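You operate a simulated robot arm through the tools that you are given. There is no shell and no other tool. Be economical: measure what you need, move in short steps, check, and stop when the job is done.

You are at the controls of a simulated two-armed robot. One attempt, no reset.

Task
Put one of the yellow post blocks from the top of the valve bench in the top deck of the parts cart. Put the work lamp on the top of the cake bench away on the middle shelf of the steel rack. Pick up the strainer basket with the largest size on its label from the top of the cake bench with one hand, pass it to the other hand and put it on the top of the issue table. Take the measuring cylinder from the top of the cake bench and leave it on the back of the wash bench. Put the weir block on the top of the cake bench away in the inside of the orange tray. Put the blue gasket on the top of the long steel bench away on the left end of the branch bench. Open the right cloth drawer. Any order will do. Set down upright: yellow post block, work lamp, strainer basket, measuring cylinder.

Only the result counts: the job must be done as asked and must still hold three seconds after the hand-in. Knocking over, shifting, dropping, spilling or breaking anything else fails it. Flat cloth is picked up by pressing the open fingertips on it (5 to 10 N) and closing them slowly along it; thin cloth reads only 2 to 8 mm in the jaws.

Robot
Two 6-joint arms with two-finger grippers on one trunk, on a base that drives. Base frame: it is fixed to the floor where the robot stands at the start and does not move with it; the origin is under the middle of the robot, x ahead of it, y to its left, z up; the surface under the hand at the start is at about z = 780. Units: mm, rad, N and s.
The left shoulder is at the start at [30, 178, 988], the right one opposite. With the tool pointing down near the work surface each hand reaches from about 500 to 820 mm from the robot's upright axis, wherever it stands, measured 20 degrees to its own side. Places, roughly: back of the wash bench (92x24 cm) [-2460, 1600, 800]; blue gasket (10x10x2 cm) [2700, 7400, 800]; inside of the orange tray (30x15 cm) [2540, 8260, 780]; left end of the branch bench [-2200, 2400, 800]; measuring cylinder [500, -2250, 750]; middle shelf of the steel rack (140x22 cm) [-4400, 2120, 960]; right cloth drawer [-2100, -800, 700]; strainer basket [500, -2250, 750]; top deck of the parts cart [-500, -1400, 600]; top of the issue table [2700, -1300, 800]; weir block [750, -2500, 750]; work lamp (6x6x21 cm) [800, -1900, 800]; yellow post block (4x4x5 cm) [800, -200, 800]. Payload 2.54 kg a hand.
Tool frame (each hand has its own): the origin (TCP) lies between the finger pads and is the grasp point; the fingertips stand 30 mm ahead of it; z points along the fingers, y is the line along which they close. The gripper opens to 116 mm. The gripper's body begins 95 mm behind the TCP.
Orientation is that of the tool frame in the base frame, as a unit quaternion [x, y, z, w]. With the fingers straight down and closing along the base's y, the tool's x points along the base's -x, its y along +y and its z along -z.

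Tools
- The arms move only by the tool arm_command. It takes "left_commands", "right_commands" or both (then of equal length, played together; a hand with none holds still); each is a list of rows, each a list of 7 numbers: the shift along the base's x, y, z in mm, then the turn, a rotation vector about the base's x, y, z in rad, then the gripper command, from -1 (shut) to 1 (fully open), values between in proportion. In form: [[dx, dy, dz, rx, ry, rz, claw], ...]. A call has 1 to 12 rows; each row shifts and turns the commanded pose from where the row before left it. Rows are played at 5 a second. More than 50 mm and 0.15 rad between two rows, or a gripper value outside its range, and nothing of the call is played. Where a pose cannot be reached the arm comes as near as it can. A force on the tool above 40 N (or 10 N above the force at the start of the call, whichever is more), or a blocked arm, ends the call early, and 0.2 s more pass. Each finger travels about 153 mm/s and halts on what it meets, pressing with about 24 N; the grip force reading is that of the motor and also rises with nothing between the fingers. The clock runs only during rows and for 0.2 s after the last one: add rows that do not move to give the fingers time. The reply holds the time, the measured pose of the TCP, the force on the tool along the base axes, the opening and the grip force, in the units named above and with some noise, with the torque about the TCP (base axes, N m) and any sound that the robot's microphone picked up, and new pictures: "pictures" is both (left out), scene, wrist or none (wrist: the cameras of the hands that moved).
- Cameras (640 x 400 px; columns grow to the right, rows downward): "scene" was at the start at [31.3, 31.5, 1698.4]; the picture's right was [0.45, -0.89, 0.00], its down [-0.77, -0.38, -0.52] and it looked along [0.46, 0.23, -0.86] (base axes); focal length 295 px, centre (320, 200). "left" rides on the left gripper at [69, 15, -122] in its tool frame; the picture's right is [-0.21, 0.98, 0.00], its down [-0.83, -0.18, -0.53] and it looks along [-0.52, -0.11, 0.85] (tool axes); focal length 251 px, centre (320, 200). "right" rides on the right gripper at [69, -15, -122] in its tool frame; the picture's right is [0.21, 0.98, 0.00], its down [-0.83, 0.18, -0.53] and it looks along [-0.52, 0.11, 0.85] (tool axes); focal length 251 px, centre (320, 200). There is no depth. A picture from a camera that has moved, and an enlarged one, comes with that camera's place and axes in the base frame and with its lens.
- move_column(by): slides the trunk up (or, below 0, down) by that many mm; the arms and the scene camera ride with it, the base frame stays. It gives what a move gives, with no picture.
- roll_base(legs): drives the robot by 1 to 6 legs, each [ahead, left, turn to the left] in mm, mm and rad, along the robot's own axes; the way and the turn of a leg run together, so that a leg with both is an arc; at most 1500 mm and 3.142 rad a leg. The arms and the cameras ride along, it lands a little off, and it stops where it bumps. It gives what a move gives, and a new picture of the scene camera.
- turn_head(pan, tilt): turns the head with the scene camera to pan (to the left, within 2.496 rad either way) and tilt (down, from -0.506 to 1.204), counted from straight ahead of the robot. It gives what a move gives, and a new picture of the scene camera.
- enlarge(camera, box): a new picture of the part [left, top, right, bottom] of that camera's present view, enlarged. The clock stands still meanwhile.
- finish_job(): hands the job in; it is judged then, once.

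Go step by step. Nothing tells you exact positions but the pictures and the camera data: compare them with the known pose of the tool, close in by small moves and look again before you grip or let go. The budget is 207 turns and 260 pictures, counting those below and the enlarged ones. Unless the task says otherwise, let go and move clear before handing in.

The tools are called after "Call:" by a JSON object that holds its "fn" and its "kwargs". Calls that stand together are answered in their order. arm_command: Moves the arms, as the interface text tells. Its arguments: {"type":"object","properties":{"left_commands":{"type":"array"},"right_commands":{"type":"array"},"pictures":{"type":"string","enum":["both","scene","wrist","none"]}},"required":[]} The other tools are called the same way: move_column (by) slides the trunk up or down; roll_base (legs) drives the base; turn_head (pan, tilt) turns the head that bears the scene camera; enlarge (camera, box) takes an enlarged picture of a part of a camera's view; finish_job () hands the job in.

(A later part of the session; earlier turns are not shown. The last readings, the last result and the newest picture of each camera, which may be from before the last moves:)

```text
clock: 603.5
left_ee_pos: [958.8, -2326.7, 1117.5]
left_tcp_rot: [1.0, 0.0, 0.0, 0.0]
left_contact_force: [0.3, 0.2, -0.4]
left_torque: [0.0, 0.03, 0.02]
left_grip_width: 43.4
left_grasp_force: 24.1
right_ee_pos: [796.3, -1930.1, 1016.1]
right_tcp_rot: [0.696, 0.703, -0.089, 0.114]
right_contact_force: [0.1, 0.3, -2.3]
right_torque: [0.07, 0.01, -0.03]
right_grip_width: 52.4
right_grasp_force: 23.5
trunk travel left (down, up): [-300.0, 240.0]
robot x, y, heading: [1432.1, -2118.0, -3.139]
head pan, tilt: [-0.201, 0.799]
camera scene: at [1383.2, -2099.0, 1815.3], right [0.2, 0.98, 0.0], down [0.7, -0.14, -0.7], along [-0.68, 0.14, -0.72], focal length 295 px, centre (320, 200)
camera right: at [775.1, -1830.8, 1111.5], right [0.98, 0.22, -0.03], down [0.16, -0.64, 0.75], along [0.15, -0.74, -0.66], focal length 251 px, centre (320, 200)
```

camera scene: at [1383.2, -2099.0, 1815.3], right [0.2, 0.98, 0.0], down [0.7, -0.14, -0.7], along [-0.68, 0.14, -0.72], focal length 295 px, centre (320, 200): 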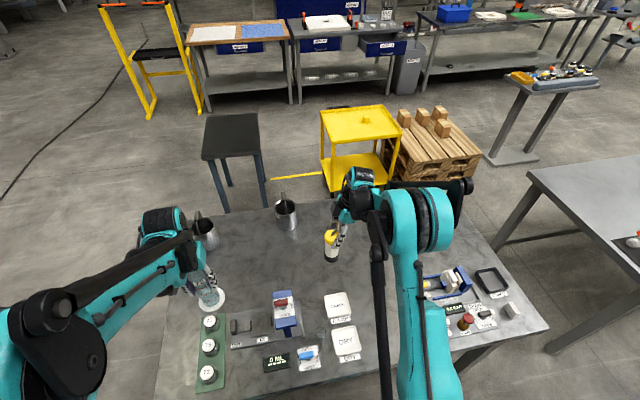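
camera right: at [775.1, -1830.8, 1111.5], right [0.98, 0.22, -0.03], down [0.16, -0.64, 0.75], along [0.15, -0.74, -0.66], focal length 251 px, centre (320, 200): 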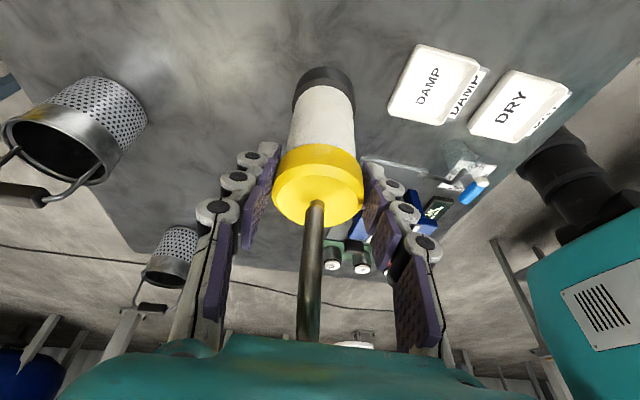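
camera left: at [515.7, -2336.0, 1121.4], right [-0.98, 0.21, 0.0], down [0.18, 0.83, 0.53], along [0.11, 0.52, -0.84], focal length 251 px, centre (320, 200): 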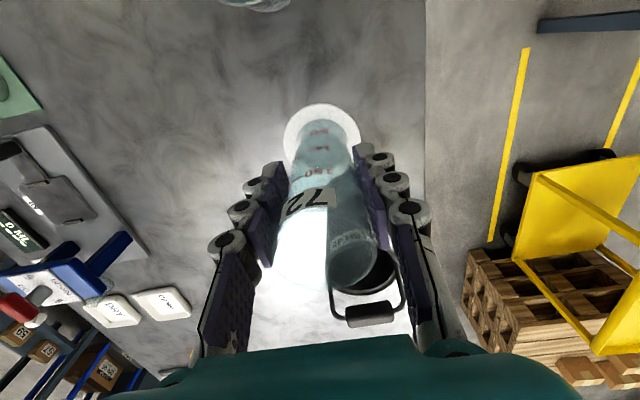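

Both held. I raise the trunk, draw the lamp in, and drive north and then west toward the wash bench.

Call:
{"fn": "move_column", "kwargs": {"by": 150}}

Call:
{"fn": "arm_command", "kwargs": {"right_commands": [[8, 0, 0, 0, 0, 0, -1], [14, 0, 0, 0, 0, 0, -1], [18, 0, 0, 0, 0, 0, -1], [20, 0, 0, 0, 0, 0, -1], [20, 0, 0, 0, 0, 0, -1], [20, 0, 0, 0, 0, 0, -1], [20, 0, 0, 0, 0, 0, -1], [20, 0, 0, 0, 0, 0, -1], [16, 0, 0, 0, 0, 0, -1], [10, 0, 0, 0, 0, 0, -1]], "pictures": "none"}}

Call:
{"fn": "roll_base", "kwargs": {"legs": [[-270, 0, 0], [0, 0, -1.571], [1500, 0, 0], [1500, 0, 0]]}}

```text
clock: 605.3
left_ee_pos: [957.3, -2327.2, 1267.3]
left_tcp_rot: [1.0, -0.002, 0.0, -0.001]
left_contact_force: [-0.1, -0.6, -0.8]
left_torque: [-0.01, 0.01, 0.01]
left_grip_width: 43.4
left_grasp_force: 24.0
right_ee_pos: [794.7, -1931.3, 1165.4]
right_tcp_rot: [0.697, 0.703, -0.088, 0.114]
right_contact_force: [0.2, 0.1, -2.6]
right_torque: [0.0, 0.02, -0.01]
right_grip_width: 52.1
right_grasp_force: 24.4
trunk travel left (down, up): [-450.0, 90.0]
robot x, y, heading: [1431.9, -2112.7, -3.141]
head pan, tilt: [-0.201, 0.799]
```

```text
clock: 607.5
left_ee_pos: [959.8, -2328.1, 1268.0]
left_tcp_rot: [1.0, -0.001, -0.001, -0.001]
left_contact_force: [0.8, 0.0, -0.6]
left_torque: [0.02, 0.01, 0.02]
left_grip_width: 43.2
left_grasp_force: 24.3
right_ee_pos: [962.0, -1929.9, 1165.0]
right_tcp_rot: [0.696, 0.703, -0.091, 0.115]
right_contact_force: [-0.1, 0.4, -1.6]
right_torque: [0.0, -0.01, -0.03]
right_grip_width: 52.1
right_grasp_force: 24.0
trunk travel left (down, up): [-450.0, 90.0]
robot x, y, heading: [1431.8, -2116.3, -3.142]
head pan, tilt: [-0.201, 0.799]
```

```text
clock: 627.3
left_ee_pos: [1521.8, 1324.5, 1267.9]
left_tcp_rot: [0.712, -0.703, 0.0, -0.001]
left_contact_force: [0.4, -0.8, -0.7]
left_torque: [0.0, 0.0, 0.01]
left_grip_width: 42.9
left_grasp_force: 24.1
right_ee_pos: [1918.8, 1328.0, 1165.0]
right_tcp_rot: [0.989, 0.011, -0.146, 0.019]
right_contact_force: [0.2, 0.9, -2.5]
right_torque: [0.01, 0.0, -0.02]
right_grip_width: 52.1
right_grasp_force: 23.8
trunk travel left (down, up): [-450.0, 90.0]
robot x, y, heading: [1735.7, 852.1, 1.586]
head pan, tilt: [-0.201, 0.799]
camera scene: at [1754.7, 904.9, 1965.3], right [0.98, -0.19, 0.0], down [-0.13, -0.7, -0.7], along [0.13, 0.68, -0.72], focal length 295 px, centre (320, 200)
```

scene: 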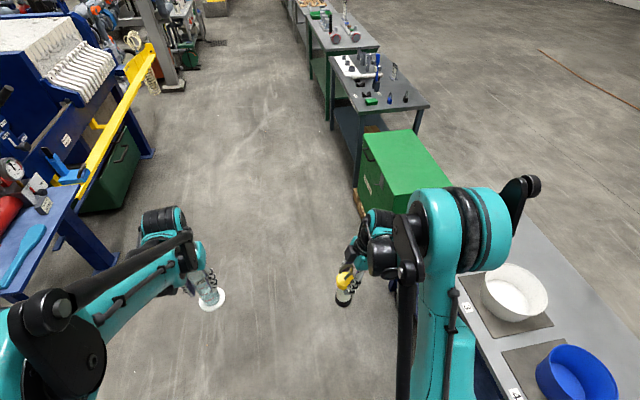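

Call:
{"fn": "roll_base", "kwargs": {"legs": [[300, 0, 0], [0, 0, 1.556], [1500, 0, 0], [1450, 0, 0]]}}

Call:
{"fn": "turn_head", "kwargs": {"pan": -0.2, "tilt": 0.55}}

```text
clock: 646.8
left_ee_pos: [-1687.6, 1183.4, 1269.2]
left_tcp_rot: [0.999, -0.051, 0.0, 0.0]
left_contact_force: [-0.3, -0.1, 0.1]
left_torque: [0.02, -0.05, 0.01]
left_grip_width: 42.8
left_grasp_force: 24.0
right_ee_pos: [-1645.4, 1578.4, 1165.0]
right_tcp_rot: [0.731, 0.667, -0.096, 0.111]
right_contact_force: [-0.3, -0.3, -1.9]
right_torque: [0.02, 0.01, 0.02]
right_grip_width: 52.0
right_grasp_force: 24.1
trunk travel left (down, up): [-450.0, 90.0]
robot x, y, heading: [-1197.1, 1347.4, 3.043]
head pan, tilt: [-0.201, 0.799]
camera scene: at [-1242.6, 1369.2, 1965.3], right [0.29, 0.96, 0.0], down [0.69, -0.21, -0.7], along [-0.67, 0.21, -0.72], focal length 295 px, centre (320, 200)
```

scene: 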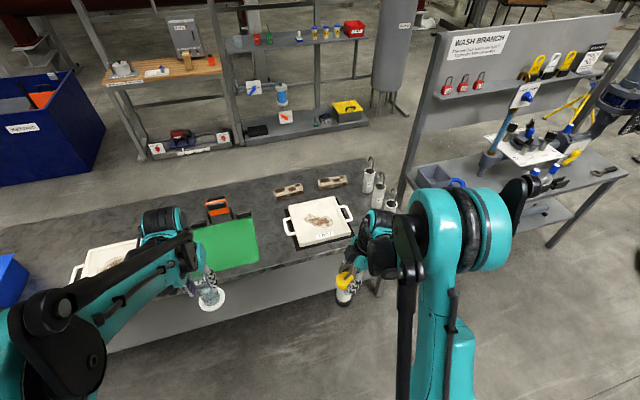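

```text
clock: 647.5
left_ee_pos: [-1687.2, 1183.8, 1268.5]
left_tcp_rot: [0.999, -0.05, 0.0, 0.0]
left_contact_force: [0.0, 0.6, -0.7]
left_torque: [0.03, -0.03, -0.01]
left_grip_width: 42.7
left_grasp_force: 24.3
right_ee_pos: [-1645.0, 1579.5, 1164.4]
right_tcp_rot: [0.73, 0.667, -0.097, 0.11]
right_contact_force: [0.1, 0.2, -2.7]
right_torque: [0.01, -0.02, -0.02]
right_grip_width: 52.1
right_grasp_force: 23.7
trunk travel left (down, up): [-450.0, 90.0]
robot x, y, heading: [-1197.0, 1348.6, 3.041]
head pan, tilt: [-0.201, 0.55]
camera scene: at [-1251.4, 1371.9, 1986.6], right [0.29, 0.96, 0.0], down [0.5, -0.15, -0.85], along [-0.81, 0.25, -0.52], focal length 295 px, centre (320, 200)
```

scene: 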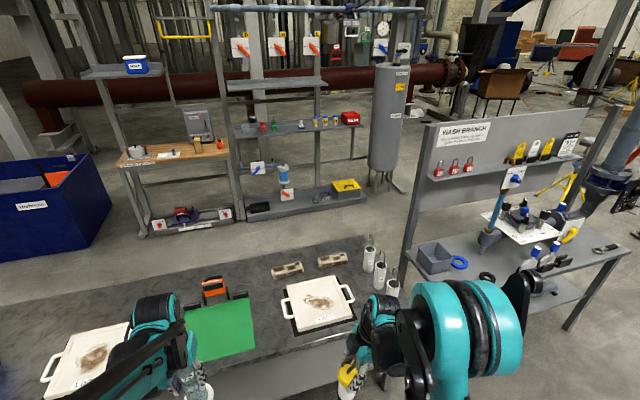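

The wash bench's back strip has a free spot around [-2470, 1355], between the orange tool and the first brush. I square up and move in.

Call:
{"fn": "roll_base", "kwargs": {"legs": [[0, 0, 0.1], [0, -240, 0], [480, 0, 0]]}}

Call:
{"fn": "turn_head", "kwargs": {"pan": 0.15, "tilt": 0.8}}

```text
clock: 652.3
left_ee_pos: [-2150.4, 1372.0, 1268.8]
left_tcp_rot: [1.0, 0.002, 0.0, 0.0]
left_contact_force: [-0.6, -0.2, -0.1]
left_torque: [0.01, -0.02, -0.01]
left_grip_width: 42.6
left_grasp_force: 23.6
right_ee_pos: [-2149.9, 1768.0, 1165.0]
right_tcp_rot: [0.695, 0.704, -0.09, 0.116]
right_contact_force: [0.2, 0.2, -2.3]
right_torque: [0.05, -0.05, 0.01]
right_grip_width: 52.0
right_grasp_force: 23.8
trunk travel left (down, up): [-450.0, 90.0]
robot x, y, heading: [-1679.6, 1590.9, -3.132]
head pan, tilt: [-0.201, 0.55]
camera scene: at [-1736.7, 1604.6, 1986.7], right [0.19, 0.98, 0.0], down [0.51, -0.1, -0.85], along [-0.84, 0.16, -0.52], focal length 295 px, centre (320, 200)
```

scene: 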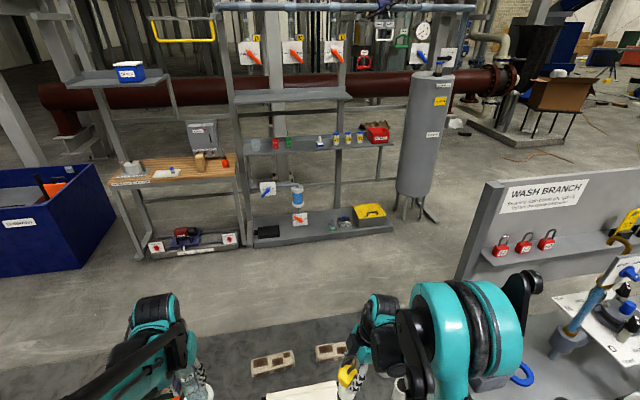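

```text
clock: 653.1
left_ee_pos: [-2151.1, 1372.0, 1267.9]
left_tcp_rot: [1.0, 0.002, -0.001, 0.0]
left_contact_force: [0.4, 0.1, -0.4]
left_torque: [-0.03, -0.03, 0.0]
left_grip_width: 42.6
left_grasp_force: 24.5
right_ee_pos: [-2150.7, 1769.3, 1164.9]
right_tcp_rot: [0.694, 0.705, -0.09, 0.115]
right_contact_force: [-0.6, 0.7, -1.7]
right_torque: [0.02, 0.0, 0.03]
right_grip_width: 52.1
right_grasp_force: 23.6
trunk travel left (down, up): [-450.0, 90.0]
robot x, y, heading: [-1678.4, 1586.1, -3.133]
head pan, tilt: [0.15, 0.799]
camera scene: at [-1728.2, 1574.9, 1965.4], right [-0.16, 0.99, 0.0], down [0.71, 0.11, -0.7], along [-0.69, -0.11, -0.72], focal length 295 px, centre (320, 200)
```

scene: 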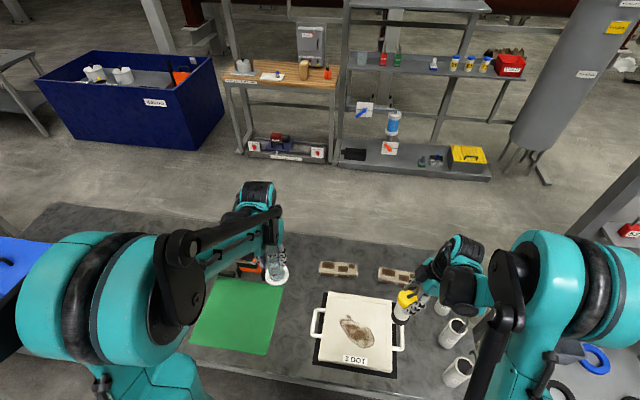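

I'll set it at about [-2435, 1366]. I lower the trunk 100 mm and extend the left hand gently.

Call:
{"fn": "move_column", "kwargs": {"by": -100}}

Call:
{"fn": "arm_command", "kwargs": {"left_commands": [[-8, 0, 0, 0, 0, 0, -1], [-16, 0, 0, 0, 0, 0, -1], [-24, 0, 0, 0, 0, 0, -1], [-28, -1, 0, 0, 0, 0, -1], [-30, -1, 0, 0, 0, 0, -1], [-30, -1, 0, 0, 0, 0, -1], [-30, -1, 0, 0, 0, 0, -1], [-30, -1, 0, 0, 0, 0, -1], [-30, -1, 0, 0, 0, 0, -1], [-26, 0, 0, 0, 0, 0, -1], [-20, 0, 0, 0, 0, 0, -1], [-12, 0, 0, 0, 0, 0, -1]], "pictures": "both"}}

```text
clock: 654.5
left_ee_pos: [-2150.9, 1372.4, 1168.6]
left_tcp_rot: [1.0, 0.003, -0.001, -0.001]
left_contact_force: [0.2, -0.2, -0.7]
left_torque: [0.01, 0.01, -0.01]
left_grip_width: 42.5
left_grasp_force: 23.6
right_ee_pos: [-2150.8, 1769.0, 1065.3]
right_tcp_rot: [0.694, 0.705, -0.09, 0.115]
right_contact_force: [0.8, -0.4, -2.4]
right_torque: [0.0, 0.01, 0.0]
right_grip_width: 52.2
right_grasp_force: 24.7
trunk travel left (down, up): [-350.0, 190.0]
robot x, y, heading: [-1677.6, 1585.7, -3.134]
head pan, tilt: [0.15, 0.799]
```

```text
clock: 657.1
left_ee_pos: [-2436.7, 1367.8, 1168.1]
left_tcp_rot: [1.0, 0.003, 0.0, 0.0]
left_contact_force: [-0.5, -0.1, -1.0]
left_torque: [0.03, -0.02, 0.0]
left_grip_width: 42.8
left_grasp_force: 24.3
right_ee_pos: [-2151.0, 1768.8, 1064.5]
right_tcp_rot: [0.694, 0.705, -0.09, 0.115]
right_contact_force: [0.5, 0.0, -2.8]
right_torque: [0.02, 0.01, 0.0]
right_grip_width: 52.2
right_grasp_force: 23.4
trunk travel left (down, up): [-350.0, 190.0]
robot x, y, heading: [-1678.6, 1587.5, -3.133]
head pan, tilt: [0.15, 0.799]
camera scene: at [-1728.9, 1574.7, 1865.3], right [-0.16, 0.99, 0.0], down [0.71, 0.11, -0.7], along [-0.69, -0.11, -0.72], focal length 295 px, centre (320, 200)
camera left: at [-2368.6, 1351.8, 1290.7], right [-0.21, -0.98, 0.0], down [-0.83, 0.18, 0.53], along [-0.52, 0.11, -0.85], focal length 251 px, centre (320, 200)
```

scene: 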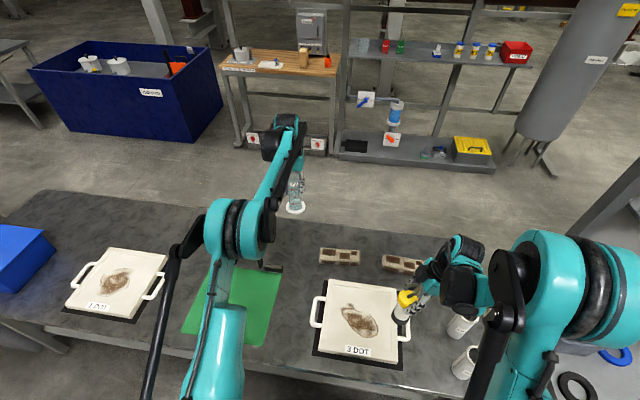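
left: 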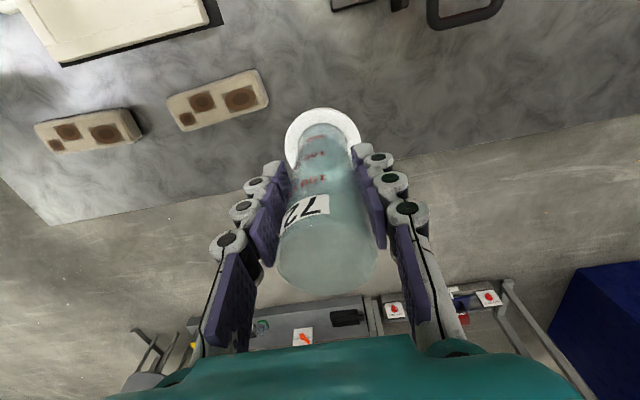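

The landing point is clear. I descend steadily, then in small steps.

Call:
{"fn": "arm_command", "kwargs": {"left_commands": [[0, 0, -8, 0, 0, 0, -1], [0, 0, -16, 0, 0, 0, -1], [0, 0, -24, 0, 0, 0, -1], [0, 0, -26, 0, 0, 0, -1], [0, 0, -28, 0, 0, 0, -1], [0, 0, -28, 0, 0, 0, -1], [0, 0, -28, 0, 0, 0, -1], [0, 0, -28, 0, 0, 0, -1], [0, 0, -26, 0, 0, 0, -1], [0, 0, -22, 0, 0, 0, -1], [0, 0, -14, 0, 0, 0, -1], [0, 0, -8, 0, 0, 0, -1]], "pictures": "both"}}

```text
clock: 659.7
left_ee_pos: [-2429.9, 1365.9, 915.4]
left_tcp_rot: [1.0, 0.002, -0.002, 0.001]
left_contact_force: [-0.8, -0.6, -0.8]
left_torque: [0.02, 0.01, -0.02]
left_grip_width: 42.7
left_grasp_force: 23.7
left hand out of reach, approached as far as the arm can: row 12
right_ee_pos: [-2151.3, 1768.8, 1064.9]
right_tcp_rot: [0.694, 0.705, -0.09, 0.116]
right_contact_force: [-0.7, 0.1, -1.5]
right_torque: [0.02, 0.01, 0.0]
right_grip_width: 52.2
right_grasp_force: 24.0
trunk travel left (down, up): [-350.0, 190.0]
robot x, y, heading: [-1674.5, 1587.8, -3.138]
head pan, tilt: [0.15, 0.799]
camera scene: at [-1728.5, 1574.7, 1865.3], right [-0.16, 0.99, 0.0], down [0.71, 0.11, -0.7], along [-0.69, -0.11, -0.72], focal length 295 px, centre (320, 200)
camera left: at [-2361.4, 1350.9, 1037.4], right [-0.21, -0.98, 0.0], down [-0.82, 0.18, 0.54], along [-0.52, 0.11, -0.84], focal length 251 px, centre (320, 200)
```

scene: 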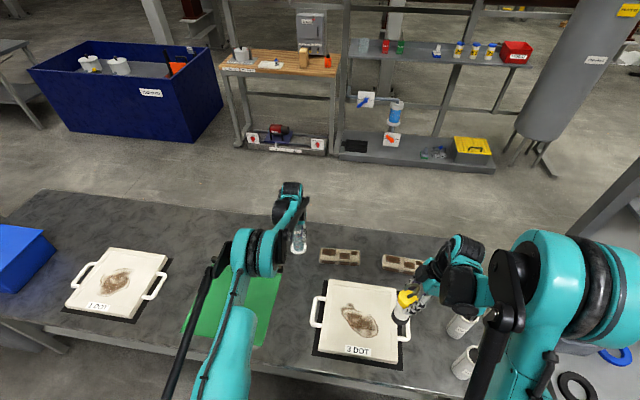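
left: 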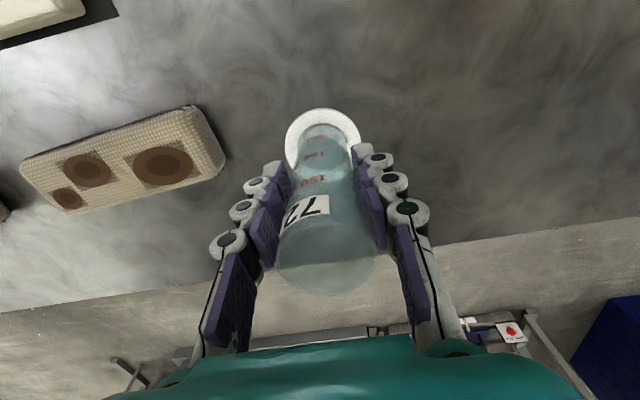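

The arm is at its reach limit here, so I finish the descent with the trunk in small steps.

Call:
{"fn": "move_column", "kwargs": {"by": -17}}

Call:
{"fn": "move_column", "kwargs": {"by": -4}}

```text
clock: 660.3
left_ee_pos: [-2428.7, 1366.7, 899.2]
left_tcp_rot: [1.0, 0.002, -0.002, 0.0]
left_contact_force: [5.2, 1.0, 14.7]
left_torque: [-0.01, -0.1, 0.0]
left_grip_width: 43.0
left_grasp_force: 23.6
right_ee_pos: [-2148.2, 1768.1, 1048.8]
right_tcp_rot: [0.694, 0.705, -0.091, 0.114]
right_contact_force: [-0.5, -0.7, -2.1]
right_torque: [0.01, 0.0, 0.0]
right_grip_width: 52.0
right_grasp_force: 24.2
trunk travel left (down, up): [-333.0, 207.0]
robot x, y, heading: [-1678.1, 1587.4, -3.133]
head pan, tilt: [0.15, 0.799]
```

```text
clock: 660.8
left_ee_pos: [-2427.2, 1366.8, 895.4]
left_tcp_rot: [1.0, 0.003, -0.003, 0.001]
left_contact_force: [3.4, -1.4, 18.5]
left_torque: [0.01, 0.05, 0.01]
left_grip_width: 42.5
left_grasp_force: 23.8
right_ee_pos: [-2148.3, 1768.4, 1044.7]
right_tcp_rot: [0.694, 0.705, -0.091, 0.115]
right_contact_force: [0.1, 0.2, -2.8]
right_torque: [0.03, -0.03, 0.01]
right_grip_width: 52.2
right_grasp_force: 23.7
trunk travel left (down, up): [-329.0, 211.0]
robot x, y, heading: [-1678.6, 1582.7, -3.137]
head pan, tilt: [0.15, 0.799]
```

Contact. I open slowly and lift clear.

Call:
{"fn": "arm_command", "kwargs": {"left_commands": [[0, 0, 1, 0, 0, 0, -0.2], [0, 0, 0, 0, 0, 0, -0.1], [0, 0, 0, 0, 0, 0, 0.1], [0, 0, 0, 0, 0, 0, 0.5], [0, 0, 0, 0, 0, 0, 1], [0, 0, 15, 0, 0, 0, 1], [0, 0, 30, 0, 0, 0, 1], [0, 0, 40, 0, 0, 0, 1], [0, 0, 45, 0, 0, 0, 1], [0, 0, 45, 0, 0, 0, 1], [20, 0, 40, 0, 0, 0, 1]], "pictures": "both"}}

```text
clock: 663.2
left_ee_pos: [-2403.7, 1364.5, 1108.5]
left_tcp_rot: [1.0, 0.003, -0.003, 0.0]
left_contact_force: [0.2, 0.0, 0.1]
left_torque: [-0.01, 0.06, -0.03]
left_grip_width: 116.2
left_grasp_force: 0.0
right_ee_pos: [-2148.4, 1768.1, 1044.2]
right_tcp_rot: [0.694, 0.705, -0.091, 0.114]
right_contact_force: [1.6, -0.4, -2.3]
right_torque: [0.01, 0.04, 0.02]
right_grip_width: 52.3
right_grasp_force: 23.7
trunk travel left (down, up): [-329.0, 211.0]
robot x, y, heading: [-1674.5, 1586.6, -3.139]
head pan, tilt: [0.15, 0.799]
camera scene: at [-1725.1, 1575.1, 1844.5], right [-0.16, 0.99, 0.0], down [0.71, 0.11, -0.7], along [-0.69, -0.11, -0.72], focal length 295 px, centre (320, 200)
camera left: at [-2336.5, 1349.8, 1231.9], right [-0.21, -0.98, 0.0], down [-0.82, 0.18, 0.54], along [-0.53, 0.11, -0.84], focal length 251 px, centre (320, 200)
```

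scene: 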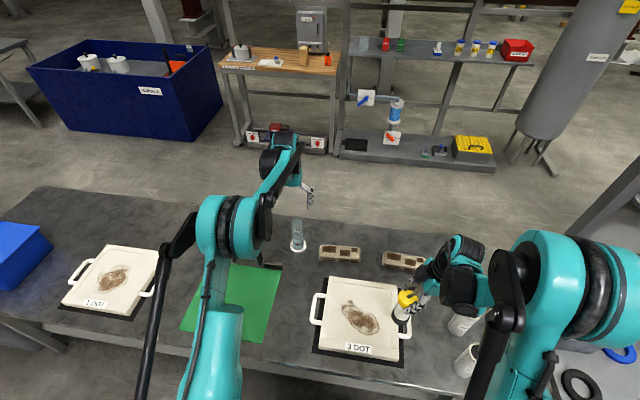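
left: 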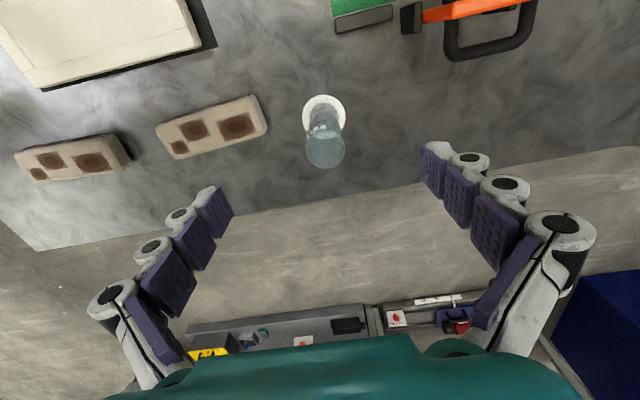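

The cylinder stands upright at the back of the wash bench. The lamp's rack is behind the benches; the open way is south round the goalpost and up the rear corridor. I drive the first part.

Call:
{"fn": "roll_base", "kwargs": {"legs": [[-310, 0, 0], [0, 0, 1.566], [1500, 0, -0.012], [1500, 0, -0.012], [1500, 0, -0.012], [1030, 0, -0.008]]}}

```text
clock: 695.4
left_ee_pos: [-1085.8, -4715.9, 1105.9]
left_tcp_rot: [0.712, 0.702, -0.002, 0.001]
left_contact_force: [0.7, 0.5, 0.4]
left_torque: [0.02, 0.01, 0.0]
left_grip_width: 115.8
left_grasp_force: 0.0
right_ee_pos: [-1486.1, -4452.3, 1044.7]
right_tcp_rot: [0.002, 0.989, 0.016, 0.145]
right_contact_force: [0.1, 0.1, -2.4]
right_torque: [-0.01, 0.02, -0.02]
right_grip_width: 51.9
right_grasp_force: 24.0
trunk travel left (down, up): [-329.0, 211.0]
robot x, y, heading: [-1297.3, -3984.6, -1.578]
head pan, tilt: [0.15, 0.799]
camera scene: at [-1282.6, -4033.8, 1844.3], right [-0.99, -0.14, 0.0], down [-0.1, 0.71, -0.7], along [0.1, -0.69, -0.72], focal length 295 px, centre (320, 200)
```

scene: 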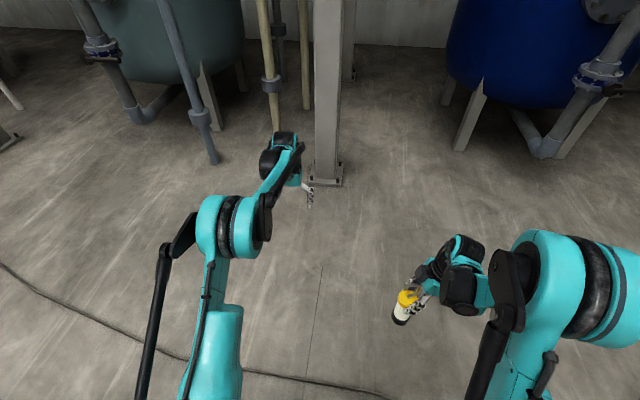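

Call:
{"fn": "roll_base", "kwargs": {"legs": [[0, 0, -1.564], [1500, 0, -0.01], [530, 0, 0], [0, 0, -1.561], [1500, 0, -0.012], [1500, 0, -0.012]]}}

```text
clock: 727.0
left_ee_pos: [-3665.2, -337.3, 1106.9]
left_tcp_rot: [0.717, -0.697, -0.001, -0.001]
left_contact_force: [-0.4, -0.4, -0.2]
left_torque: [0.0, -0.01, -0.02]
left_grip_width: 116.2
left_grasp_force: 0.1
right_ee_pos: [-3254.4, -586.4, 1044.1]
right_tcp_rot: [0.989, 0.018, -0.145, 0.019]
right_contact_force: [0.4, 1.4, -2.3]
right_torque: [0.03, 0.0, -0.03]
right_grip_width: 52.0
right_grasp_force: 24.1
trunk travel left (down, up): [-329.0, 211.0]
robot x, y, heading: [-3427.6, -1062.5, 1.603]
head pan, tilt: [0.15, 0.799]
camera scene: at [-3440.1, -1010.8, 1844.3], right [0.98, 0.18, 0.0], down [0.13, -0.71, -0.7], along [-0.12, 0.69, -0.72], focal length 295 px, centre (320, 200)
```

scene: 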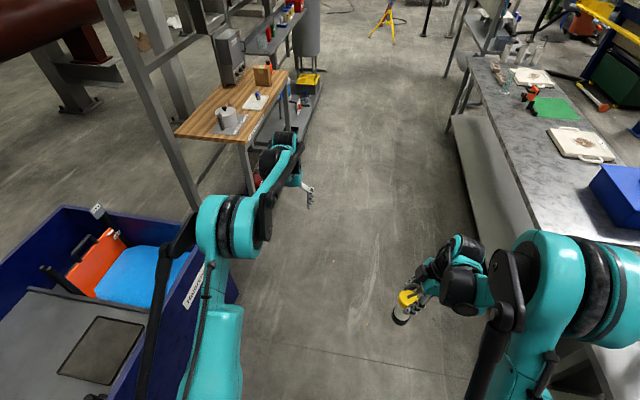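

I'm in the rear corridor. I continue north and turn to face the rack.

Call:
{"fn": "roll_base", "kwargs": {"legs": [[1490, -90, -0.044], [1370, 0, -0.012], [0, 0, 1.571]]}}

Call:
{"fn": "turn_head", "kwargs": {"pan": -0.15, "tilt": 0.45}}

```text
clock: 744.6
left_ee_pos: [-4061.2, 1577.0, 1108.0]
left_tcp_rot: [1.0, -0.008, -0.001, 0.001]
left_contact_force: [-0.7, -0.2, 0.3]
left_torque: [-0.01, -0.01, 0.01]
left_grip_width: 116.1
left_grasp_force: 0.0
right_ee_pos: [-3796.8, 1976.3, 1043.8]
right_tcp_rot: [0.701, 0.698, -0.091, 0.114]
right_contact_force: [0.1, 0.1, -2.6]
right_torque: [0.03, 0.01, 0.0]
right_grip_width: 52.2
right_grasp_force: 24.3
trunk travel left (down, up): [-329.0, 211.0]
robot x, y, heading: [-3327.5, 1786.1, 3.128]
head pan, tilt: [0.15, 0.799]
camera scene: at [-3377.6, 1773.8, 1844.3], right [-0.14, 0.99, 0.0], down [0.71, 0.1, -0.7], along [-0.69, -0.1, -0.72], focal length 295 px, centre (320, 200)
```

scene: 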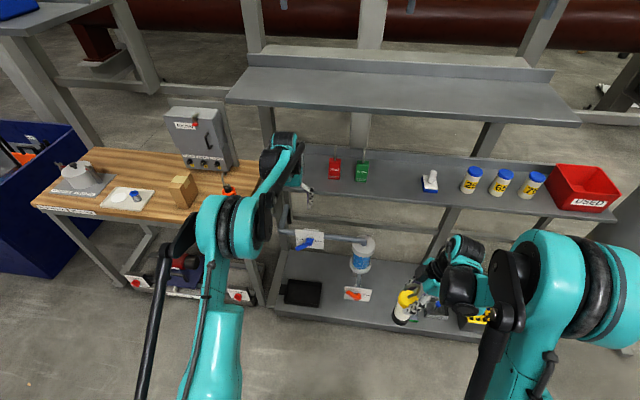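

```text
clock: 745.4
left_ee_pos: [-4060.1, 1578.8, 1108.4]
left_tcp_rot: [1.0, -0.008, -0.002, 0.0]
left_contact_force: [0.7, 0.2, -0.4]
left_torque: [0.02, -0.01, -0.01]
left_grip_width: 115.9
left_grasp_force: 0.1
right_ee_pos: [-3795.0, 1976.2, 1043.7]
right_tcp_rot: [0.701, 0.698, -0.091, 0.115]
right_contact_force: [-0.7, 0.2, -3.2]
right_torque: [0.02, -0.03, 0.0]
right_grip_width: 52.3
right_grasp_force: 24.4
trunk travel left (down, up): [-329.0, 211.0]
robot x, y, heading: [-3326.3, 1785.9, 3.132]
head pan, tilt: [-0.15, 0.45]
camera scene: at [-3388.4, 1799.9, 1874.7], right [0.16, 0.99, 0.0], down [0.43, -0.07, -0.9], along [-0.89, 0.14, -0.44], focal length 295 px, centre (320, 200)
```

scene: 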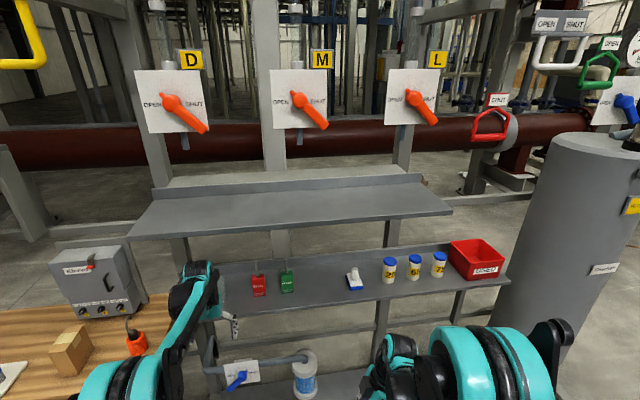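

I see the middle shelf; a workable gap is between the blue-and-white bottle (y ≈ 2110) and the first yellow-label bottle (y ≈ 2265), near the end of the upper shelf's overhang. I retract the left hand, raise the lamp, and drive closer.

Call:
{"fn": "arm_command", "kwargs": {"left_commands": [[20, 0, 0, 0, 0, 0, 1], [30, 0, 0, 0, 0, 0, 1], [30, 0, 0, 0, 0, 0, 1], [30, 0, 0, 0, 0, 0, 1], [30, 0, 0, 0, 0, 0, 1], [30, 0, 0, 0, 0, 0, 1], [30, 0, 0, 0, 0, 0, 1], [30, 0, 0, 0, 0, 0, 1], [30, 0, 0, 0, 0, 0, 1], [20, 0, 0, 0, 0, 0, 1]], "right_commands": [[0, 0, 6, 0, 0, 0, -1], [0, 0, 12, 0, 0, 0, -1], [0, 0, 15, 0, 0, 0, -1], [0, 0, 16, 0, 0, 0, -1], [0, 0, 16, 0, 0, 0, -1], [0, 0, 16, 0, 0, 0, -1], [0, 0, 16, 0, 0, 0, -1], [0, 0, 15, 0, 0, 0, -1], [0, 0, 12, 0, 0, 0, -1], [0, 0, 6, 0, 0, 0, -1]], "pictures": "none"}}

Call:
{"fn": "move_column", "kwargs": {"by": -55}}

Call:
{"fn": "roll_base", "kwargs": {"legs": [[0, -212, 0.01], [320, 0, 0]]}}

Call:
{"fn": "enlarge", "kwargs": {"camera": "right", "box": [0, 0, 640, 400]}}

```text
clock: 747.6
left_ee_pos: [-3779.5, 1577.1, 1107.6]
left_tcp_rot: [1.0, -0.008, -0.001, 0.0]
left_contact_force: [-0.4, 0.3, 0.7]
left_torque: [0.03, 0.02, 0.0]
left_grip_width: 116.1
left_grasp_force: 0.2
right_ee_pos: [-3795.9, 1977.1, 1174.0]
right_tcp_rot: [0.702, 0.697, -0.091, 0.115]
right_contact_force: [0.3, 0.3, -2.1]
right_torque: [0.02, 0.03, -0.02]
right_grip_width: 52.3
right_grasp_force: 24.3
trunk travel left (down, up): [-329.0, 211.0]
robot x, y, heading: [-3324.0, 1782.5, 3.125]
head pan, tilt: [-0.15, 0.45]
```

```text
clock: 748.6
left_ee_pos: [-3779.5, 1578.1, 1051.7]
left_tcp_rot: [1.0, -0.009, -0.002, 0.0]
left_contact_force: [1.5, -0.6, -1.0]
left_torque: [-0.02, -0.01, -0.01]
left_grip_width: 116.0
left_grasp_force: 0.0
right_ee_pos: [-3795.9, 1976.2, 1117.9]
right_tcp_rot: [0.702, 0.697, -0.091, 0.114]
right_contact_force: [-0.4, -0.7, -2.6]
right_torque: [0.01, -0.01, -0.02]
right_grip_width: 52.1
right_grasp_force: 23.8
trunk travel left (down, up): [-274.0, 266.0]
robot x, y, heading: [-3325.1, 1784.6, 3.129]
head pan, tilt: [-0.15, 0.45]
```

```text
clock: 751.9
left_ee_pos: [-4085.3, 1767.1, 1051.3]
left_tcp_rot: [1.0, 0.011, -0.001, 0.0]
left_contact_force: [-1.1, -1.1, 0.8]
left_torque: [0.0, -0.04, 0.01]
left_grip_width: 116.0
left_grasp_force: 0.1
right_ee_pos: [-4113.6, 2164.3, 1118.5]
right_tcp_rot: [0.69, 0.71, -0.088, 0.115]
right_contact_force: [-0.9, 0.2, -2.3]
right_torque: [0.03, 0.0, 0.0]
right_grip_width: 52.1
right_grasp_force: 23.7
trunk travel left (down, up): [-274.0, 266.0]
robot x, y, heading: [-3639.1, 1991.2, -3.117]
head pan, tilt: [-0.15, 0.45]
camera scene: at [-3701.6, 2002.7, 1819.7], right [0.13, 0.99, 0.0], down [0.43, -0.06, -0.9], along [-0.89, 0.11, -0.44], focal length 295 px, centre (320, 200)
```

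scene: 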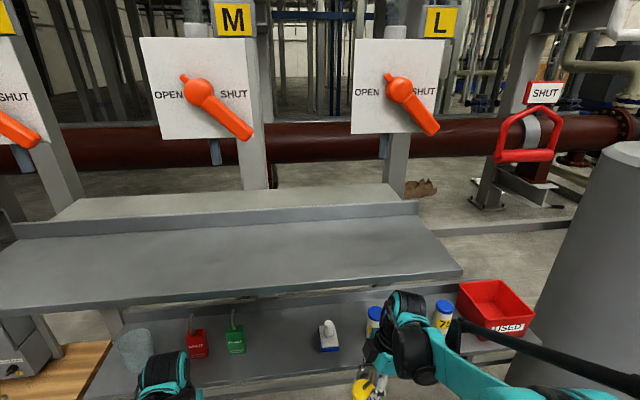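

```text
1.00 times, centred on (320, 200) of right (not enlarged: the box is as wide or as high as the picture)
camera zoom: at [-4136.7, 2265.1, 1212.8], right [0.97, 0.24, -0.03], down [0.18, -0.63, 0.75], along [0.16, -0.74, -0.66], focal length 251 px, centre (320, 200)
```

zoom: 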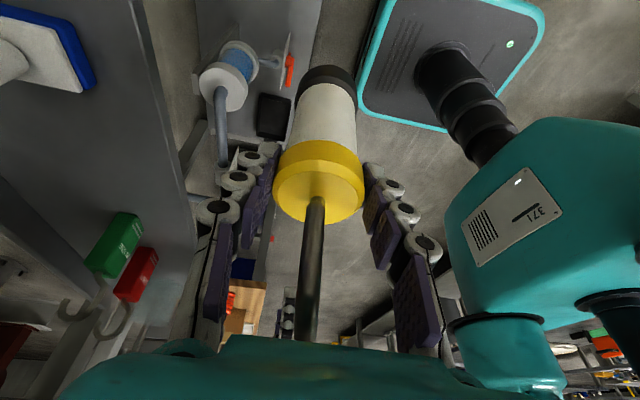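

The shelf's front edge is at x ≈ −4282, the white/blue block's front at −4335. I'll stand the lamp just in front of and between the items at about [-4320, 2198]. I move it in low, under the upper shelf.

Call:
{"fn": "arm_command", "kwargs": {"right_commands": [[-6, 3, -6, 0, 0, 0, -1], [-12, 4, -6, 0, 0, 0, -1], [-18, 4, 0, 0, 0, 0, -1], [-20, 4, 0, 0, 0, 0, -1], [-22, 4, 0, 0, 0, 0, -1], [-22, 4, 0, 0, 0, 0, -1], [-22, 3, 0, 0, 0, 0, -1], [-22, 3, 0, 0, 0, 0, -1], [-22, 3, 0, 0, 0, 0, -1], [-18, 2, 0, 0, 0, 0, -1], [-12, 0, 0, 0, 0, 0, -1], [-8, 0, 0, 0, 0, 0, -1]], "pictures": "wrist"}}

Call:
{"fn": "turn_head", "kwargs": {"pan": -0.3, "tilt": 0.8}}

```text
clock: 754.7
left_ee_pos: [-4068.0, 1780.0, 1055.0]
left_tcp_rot: [1.0, 0.001, -0.004, 0.001]
left_contact_force: [-2.3, 2.2, -0.7]
left_torque: [-0.16, -0.28, 0.01]
left_grip_width: 116.0
left_grasp_force: 0.0
right_ee_pos: [-4281.1, 2211.7, 1081.8]
right_tcp_rot: [0.693, 0.705, -0.094, 0.114]
right_contact_force: [-0.5, 0.2, -2.6]
right_torque: [0.01, -0.01, 0.0]
right_grip_width: 52.1
right_grasp_force: 23.9
trunk travel left (down, up): [-274.0, 266.0]
robot x, y, heading: [-3623.3, 1996.0, -3.136]
head pan, tilt: [-0.15, 0.45]
stopped in row 12 (right hand): the arm was blocked; the commanded pose is now the measured one
camera right: at [-4301.3, 2312.0, 1177.0], right [0.97, 0.23, -0.04], down [0.17, -0.63, 0.75], along [0.15, -0.74, -0.66], focal length 251 px, centre (320, 200)
```

right: 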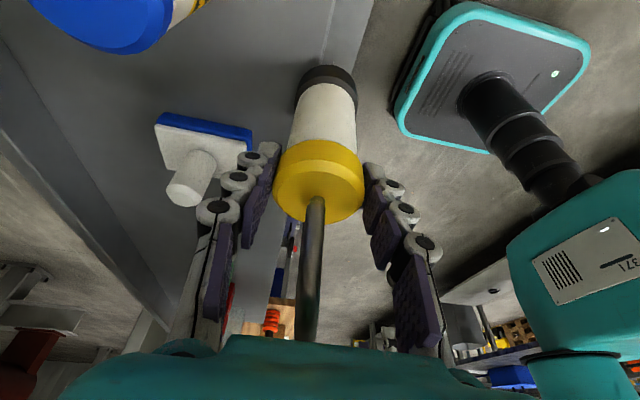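

```text
clock: 755.5
left_ee_pos: [-4066.4, 1778.5, 1055.5]
left_tcp_rot: [1.0, 0.002, -0.005, 0.001]
left_contact_force: [-0.3, 0.5, 0.5]
left_torque: [-0.01, 0.0, 0.01]
left_grip_width: 116.2
left_grasp_force: 0.0
right_ee_pos: [-4282.0, 2211.1, 1081.9]
right_tcp_rot: [0.693, 0.706, -0.093, 0.115]
right_contact_force: [0.2, 0.4, -2.8]
right_torque: [0.01, -0.01, 0.02]
right_grip_width: 52.1
right_grasp_force: 24.0
trunk travel left (down, up): [-274.0, 266.0]
robot x, y, heading: [-3624.2, 1995.2, -3.135]
head pan, tilt: [-0.3, 0.799]
camera scene: at [-3659.4, 2021.1, 1789.3], right [0.29, 0.96, 0.0], down [0.68, -0.21, -0.7], along [-0.67, 0.2, -0.71], focal length 295 px, centre (320, 200)
```

scene: 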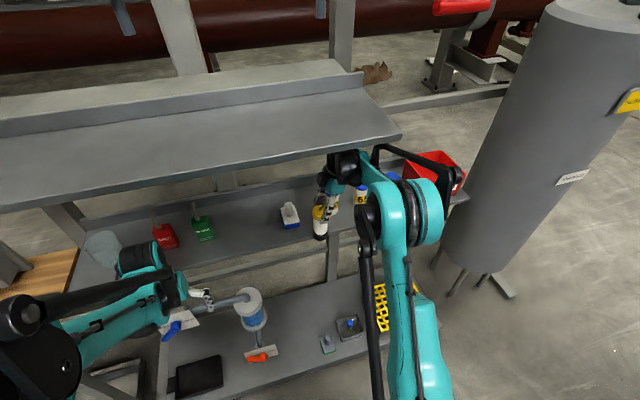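

The wrist touched the overhanging upper shelf and the arm stopped; nothing on the shelf moved. I back out and shift right beyond that overhang, to stand the lamp in the front strip at about y 2445.

Call:
{"fn": "arm_command", "kwargs": {"right_commands": [[12, 0, 0, 0, 0, 0, -1], [20, 0, 0, 0, 0, 0, -1], [20, 0, 0, 0, 0, 0, -1], [20, 0, 0, 0, 0, 0, -1], [20, 0, 0, 0, 0, 0, -1], [20, 0, 6, 0, 0, 0, -1], [12, 0, 10, 0, 0, 0, -1], [6, 0, 10, 0, 0, 0, -1]], "pictures": "none"}}

Call:
{"fn": "roll_base", "kwargs": {"legs": [[-40, 0, 0], [0, -240, -0.006], [60, 0, 0]]}}

Call:
{"fn": "enlarge", "kwargs": {"camera": "right", "box": [0, 0, 640, 400]}}

```text
clock: 757.3
left_ee_pos: [-4074.8, 1776.1, 1052.1]
left_tcp_rot: [1.0, 0.003, -0.002, 0.0]
left_contact_force: [0.5, 0.8, -0.4]
left_torque: [-0.02, 0.03, 0.0]
left_grip_width: 116.1
left_grasp_force: 0.0
right_ee_pos: [-4160.3, 2208.0, 1106.4]
right_tcp_rot: [0.694, 0.705, -0.091, 0.117]
right_contact_force: [0.2, 0.4, -0.7]
right_torque: [-0.01, 0.03, 0.0]
right_grip_width: 52.3
right_grasp_force: 23.9
trunk travel left (down, up): [-274.0, 266.0]
robot x, y, heading: [-3624.7, 1996.0, -3.127]
head pan, tilt: [-0.3, 0.799]
```

```text
clock: 760.1
left_ee_pos: [-4097.9, 2019.0, 1051.6]
left_tcp_rot: [1.0, -0.002, -0.001, 0.0]
left_contact_force: [-0.2, 0.5, 0.8]
left_torque: [-0.02, -0.07, -0.02]
left_grip_width: 116.2
left_grasp_force: 0.0
right_ee_pos: [-4182.4, 2452.7, 1103.9]
right_tcp_rot: [0.696, 0.702, -0.092, 0.118]
right_contact_force: [-1.0, -0.2, -3.2]
right_torque: [-0.02, -0.04, 0.03]
right_grip_width: 52.2
right_grasp_force: 24.0
trunk travel left (down, up): [-274.0, 266.0]
robot x, y, heading: [-3646.0, 2233.6, -3.139]
head pan, tilt: [-0.3, 0.799]
camera scene: at [-3696.3, 2257.6, 1789.2], right [0.29, 0.96, 0.0], down [0.69, -0.21, -0.7], along [-0.66, 0.21, -0.72], focal length 295 px, centre (320, 200)
```

scene: 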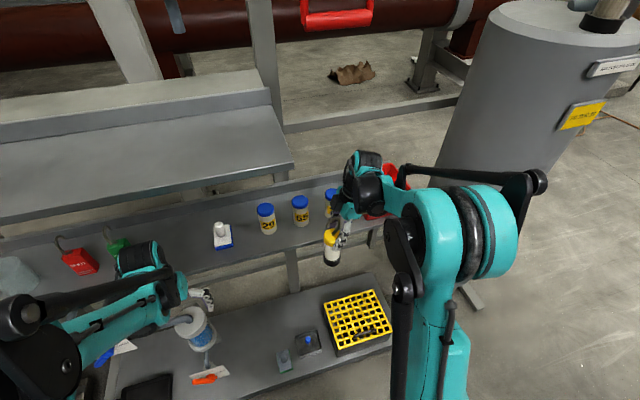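

```text
1.00 times, centred on (320, 200) of right (not enlarged: the box is as wide or as high as the picture)
camera zoom: at [-4202.6, 2553.1, 1199.3], right [0.98, 0.22, -0.03], down [0.16, -0.63, 0.76], along [0.15, -0.74, -0.65], focal length 251 px, centre (320, 200)
```

zoom: 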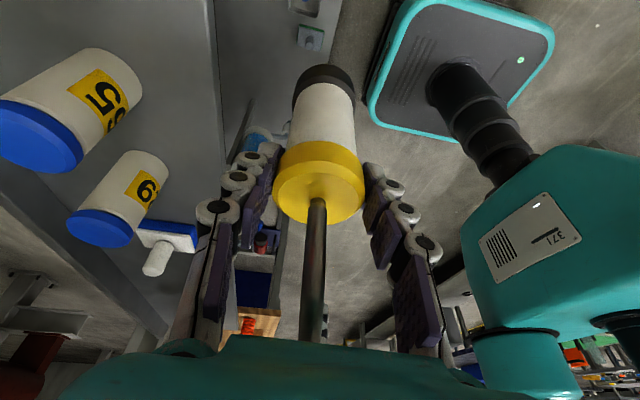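

The upper shelf now ends well left of the arm, and there is room between bottles 2 and 3. I move the lamp in over the shelf's front strip.

Call:
{"fn": "arm_command", "kwargs": {"right_commands": [[-8, 1, 2, 0, 0, 0, -1], [-16, 1, 2, 0, 0, 0, -1], [-20, 1, 0, 0, 0, 0, -1], [-22, 1, 0, 0, 0, 0, -1], [-22, 1, 0, 0, 0, 0, -1], [-22, 1, 0, 0, 0, 0, -1], [-16, 0, 0, 0, 0, 0, -1], [-10, 0, 0, 0, 0, 0, -1], [0, 0, 0, 0, 0, 0, -1]], "pictures": "both"}}

```text
clock: 762.1
left_ee_pos: [-4098.4, 2018.2, 1052.7]
left_tcp_rot: [1.0, -0.001, -0.001, 0.0]
left_contact_force: [0.8, 0.0, 0.0]
left_torque: [0.0, 0.01, 0.01]
left_grip_width: 116.3
left_grasp_force: 0.0
right_ee_pos: [-4316.3, 2455.4, 1110.3]
right_tcp_rot: [0.696, 0.702, -0.092, 0.116]
right_contact_force: [-0.1, -1.8, -3.4]
right_torque: [0.02, 0.01, 0.0]
right_grip_width: 52.1
right_grasp_force: 23.4
trunk travel left (down, up): [-274.0, 266.0]
robot x, y, heading: [-3646.4, 2230.5, -3.144]
head pan, tilt: [-0.3, 0.799]
camera scene: at [-3693.4, 2256.9, 1789.3], right [0.29, 0.96, 0.0], down [0.69, -0.21, -0.7], along [-0.67, 0.21, -0.72], focal length 295 px, centre (320, 200)
camera right: at [-4337.5, 2557.5, 1205.3], right [0.98, 0.22, -0.03], down [0.17, -0.63, 0.76], along [0.15, -0.74, -0.65], focal length 251 px, centre (320, 200)
```

scene: 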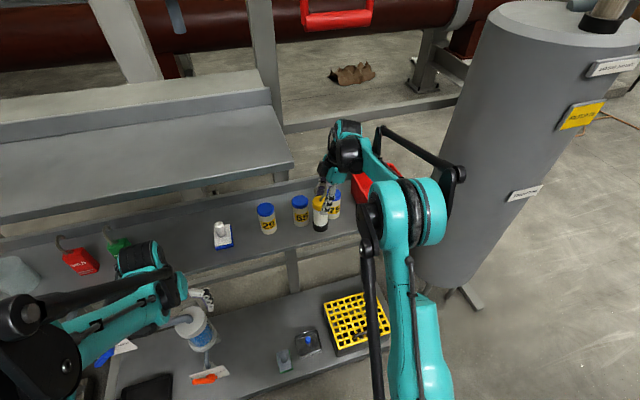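
right: 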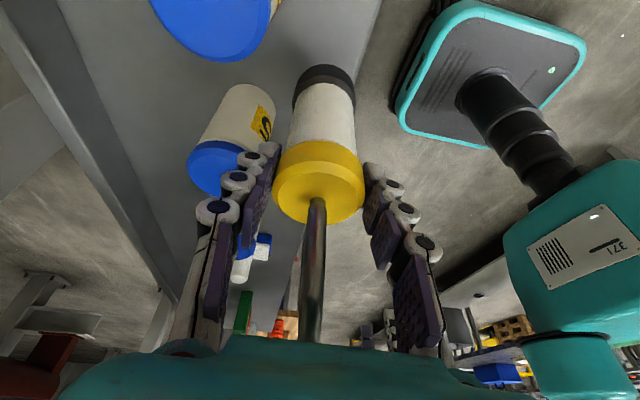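

Clearances to both bottles are about 20 mm. I go 6 mm deeper and lower to contact.

Call:
{"fn": "arm_command", "kwargs": {"right_commands": [[-4, -2, -3, 0, 0, 0, -1], [-4, -2, -4, 0, 0, 0, -1], [0, 0, -4, 0, 0, 0, -1], [0, 0, -3, 0, 0, 0, -1], [0, 0, -3, 0, 0, 0, -1], [0, 0, -3, 0, 0, 0, -1], [0, 0, -2, 0, 0, 0, -1], [0, 0, 0, 0, 0, 0, -1]], "pictures": "wrist"}}

```text
clock: 763.9
left_ee_pos: [-4096.6, 2018.8, 1051.2]
left_tcp_rot: [1.0, -0.001, -0.001, 0.0]
left_contact_force: [0.0, -0.6, -0.1]
left_torque: [0.04, 0.02, -0.02]
left_grip_width: 115.7
left_grasp_force: 0.0
right_ee_pos: [-4324.7, 2453.4, 1088.1]
right_tcp_rot: [0.697, 0.702, -0.092, 0.116]
right_contact_force: [0.3, -0.5, -2.8]
right_torque: [0.0, 0.0, 0.0]
right_grip_width: 52.1
right_grasp_force: 24.2
trunk travel left (down, up): [-274.0, 266.0]
robot x, y, heading: [-3648.0, 2229.0, -3.138]
head pan, tilt: [-0.3, 0.799]
camera right: at [-4345.1, 2554.9, 1182.4], right [0.98, 0.22, -0.03], down [0.17, -0.63, 0.76], along [0.15, -0.74, -0.65], focal length 251 px, centre (320, 200)
```

right: 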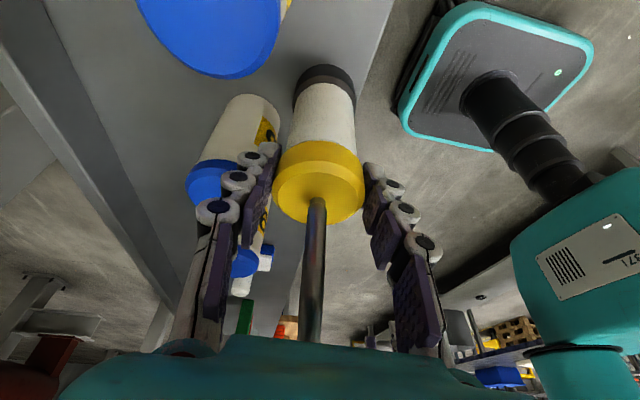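

Call:
{"fn": "arm_command", "kwargs": {"right_commands": [[-3, 2, -2, 0, 0, 0, -1], [0, 0, -2, 0, 0, 0, -1], [0, 0, -2, 0, 0, 0, -1], [0, 0, -2, 0, 0, 0, -1], [0, 0, -2, 0, 0, 0, -1], [0, 0, 0, 0, 0, 0, -1]], "pictures": "none"}}

```text
clock: 765.3
left_ee_pos: [-4097.2, 2019.3, 1051.6]
left_tcp_rot: [1.0, -0.001, -0.001, 0.0]
left_contact_force: [-0.7, 0.4, 0.6]
left_torque: [0.01, 0.0, 0.01]
left_grip_width: 116.3
left_grasp_force: 0.2
right_ee_pos: [-4327.4, 2454.8, 1077.3]
right_tcp_rot: [0.696, 0.703, -0.092, 0.116]
right_contact_force: [0.4, 0.4, -3.0]
right_torque: [0.01, -0.03, 0.02]
right_grip_width: 51.9
right_grasp_force: 23.9
trunk travel left (down, up): [-274.0, 266.0]
robot x, y, heading: [-3644.6, 2232.5, -3.145]
head pan, tilt: [-0.3, 0.799]
```

No contact yet; I continue down slowly.

Call:
{"fn": "arm_command", "kwargs": {"right_commands": [[0, 0, -2, 0, 0, 0, -1], [0, 0, -2, 0, 0, 0, -1], [0, 0, -2, 0, 0, 0, -1], [0, 0, -2, 0, 0, 0, -1], [0, 0, -2, 0, 0, 0, -1], [0, 0, -2, 0, 0, 0, -1], [0, 0, -2, 0, 0, 0, -1], [0, 0, 0, 0, 0, 0, -1]], "pictures": "wrist"}}

```text
clock: 767.1
left_ee_pos: [-4094.4, 2018.0, 1052.8]
left_tcp_rot: [1.0, -0.002, -0.003, 0.001]
left_contact_force: [-0.9, 0.1, -0.1]
left_torque: [0.0, 0.02, 0.04]
left_grip_width: 116.1
left_grasp_force: 0.0
right_ee_pos: [-4325.0, 2454.4, 1064.3]
right_tcp_rot: [0.696, 0.703, -0.092, 0.116]
right_contact_force: [3.2, -0.5, 16.0]
right_torque: [-0.21, -0.01, 0.01]
right_grip_width: 52.3
right_grasp_force: 24.4
trunk travel left (down, up): [-274.0, 266.0]
robot x, y, heading: [-3648.4, 2230.2, -3.143]
head pan, tilt: [-0.3, 0.799]
camera right: at [-4345.6, 2555.7, 1159.1], right [0.98, 0.22, -0.03], down [0.17, -0.63, 0.76], along [0.15, -0.74, -0.65], focal length 251 px, centre (320, 200)
```

right: 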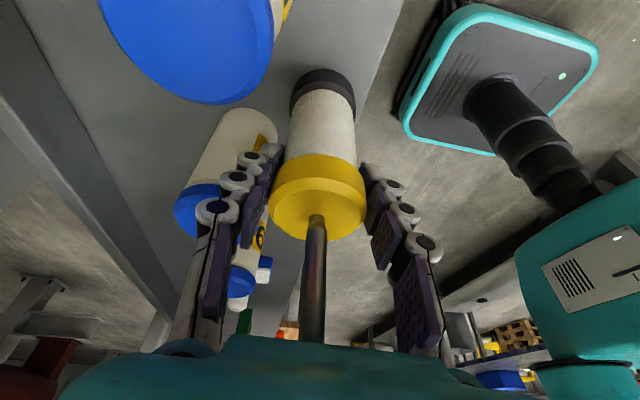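

Contact; the lamp base is fully on the shelf. I open only slightly (a bottle is close behind the rear finger), lift straight up, then back out.

Call:
{"fn": "arm_command", "kwargs": {"right_commands": [[0, 0, 1, 0, 0, 0, -0.05], [0, 0, 0, 0, 0, 0, 0.0], [0, 0, 0, 0, 0, 0, 0.03], [0, 0, 10, 0, 0, 0, 0.03], [0, 0, 20, 0, 0, 0, 0.03], [0, 0, 30, 0, 0, 0, 0.03], [0, 0, 35, 0, 0, 0, 0.1], [0, 0, 35, 0, 0, 0, 0.2], [0, 0, 30, 0, 0, 0, 0.2], [20, 0, 0, 0, 0, 0, 0.2], [40, 0, 0, 0, 0, 0, 0.2], [45, 0, 0, 0, 0, 0, 0.2]], "pictures": "both"}}

```text
clock: 769.7
left_ee_pos: [-4095.4, 2018.4, 1052.4]
left_tcp_rot: [1.0, -0.002, -0.003, 0.0]
left_contact_force: [0.1, 0.6, 0.5]
left_torque: [0.03, 0.05, 0.0]
left_grip_width: 115.9
left_grasp_force: 0.1
right_ee_pos: [-4218.9, 2453.8, 1224.4]
right_tcp_rot: [0.696, 0.703, -0.092, 0.115]
right_contact_force: [1.2, 0.2, -0.2]
right_torque: [-0.01, 0.02, -0.02]
right_grip_width: 69.5
right_grasp_force: 0.1
trunk travel left (down, up): [-274.0, 266.0]
robot x, y, heading: [-3644.0, 2234.7, -3.138]
head pan, tilt: [-0.3, 0.799]
camera scene: at [-3690.2, 2256.4, 1789.5], right [0.29, 0.96, 0.0], down [0.68, -0.21, -0.7], along [-0.67, 0.21, -0.72], focal length 295 px, centre (320, 200)
camera right: at [-4237.6, 2555.1, 1319.3], right [0.97, 0.22, -0.03], down [0.17, -0.63, 0.76], along [0.15, -0.74, -0.65], focal length 251 px, centre (320, 200)
```

scene: 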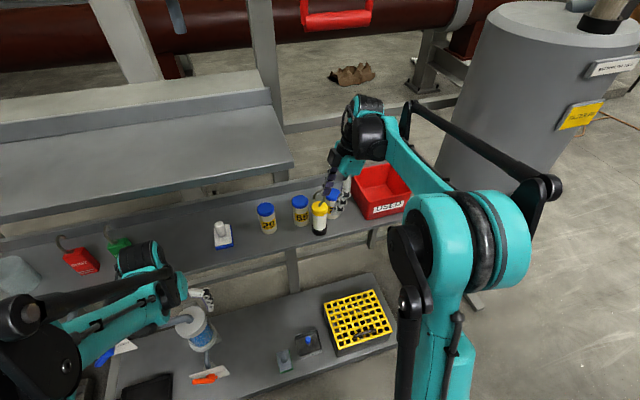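
right: 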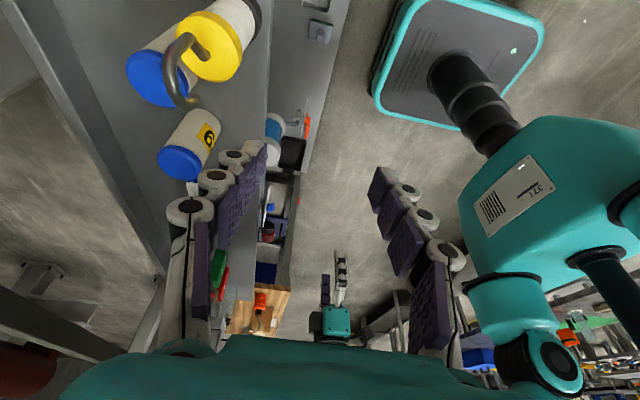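

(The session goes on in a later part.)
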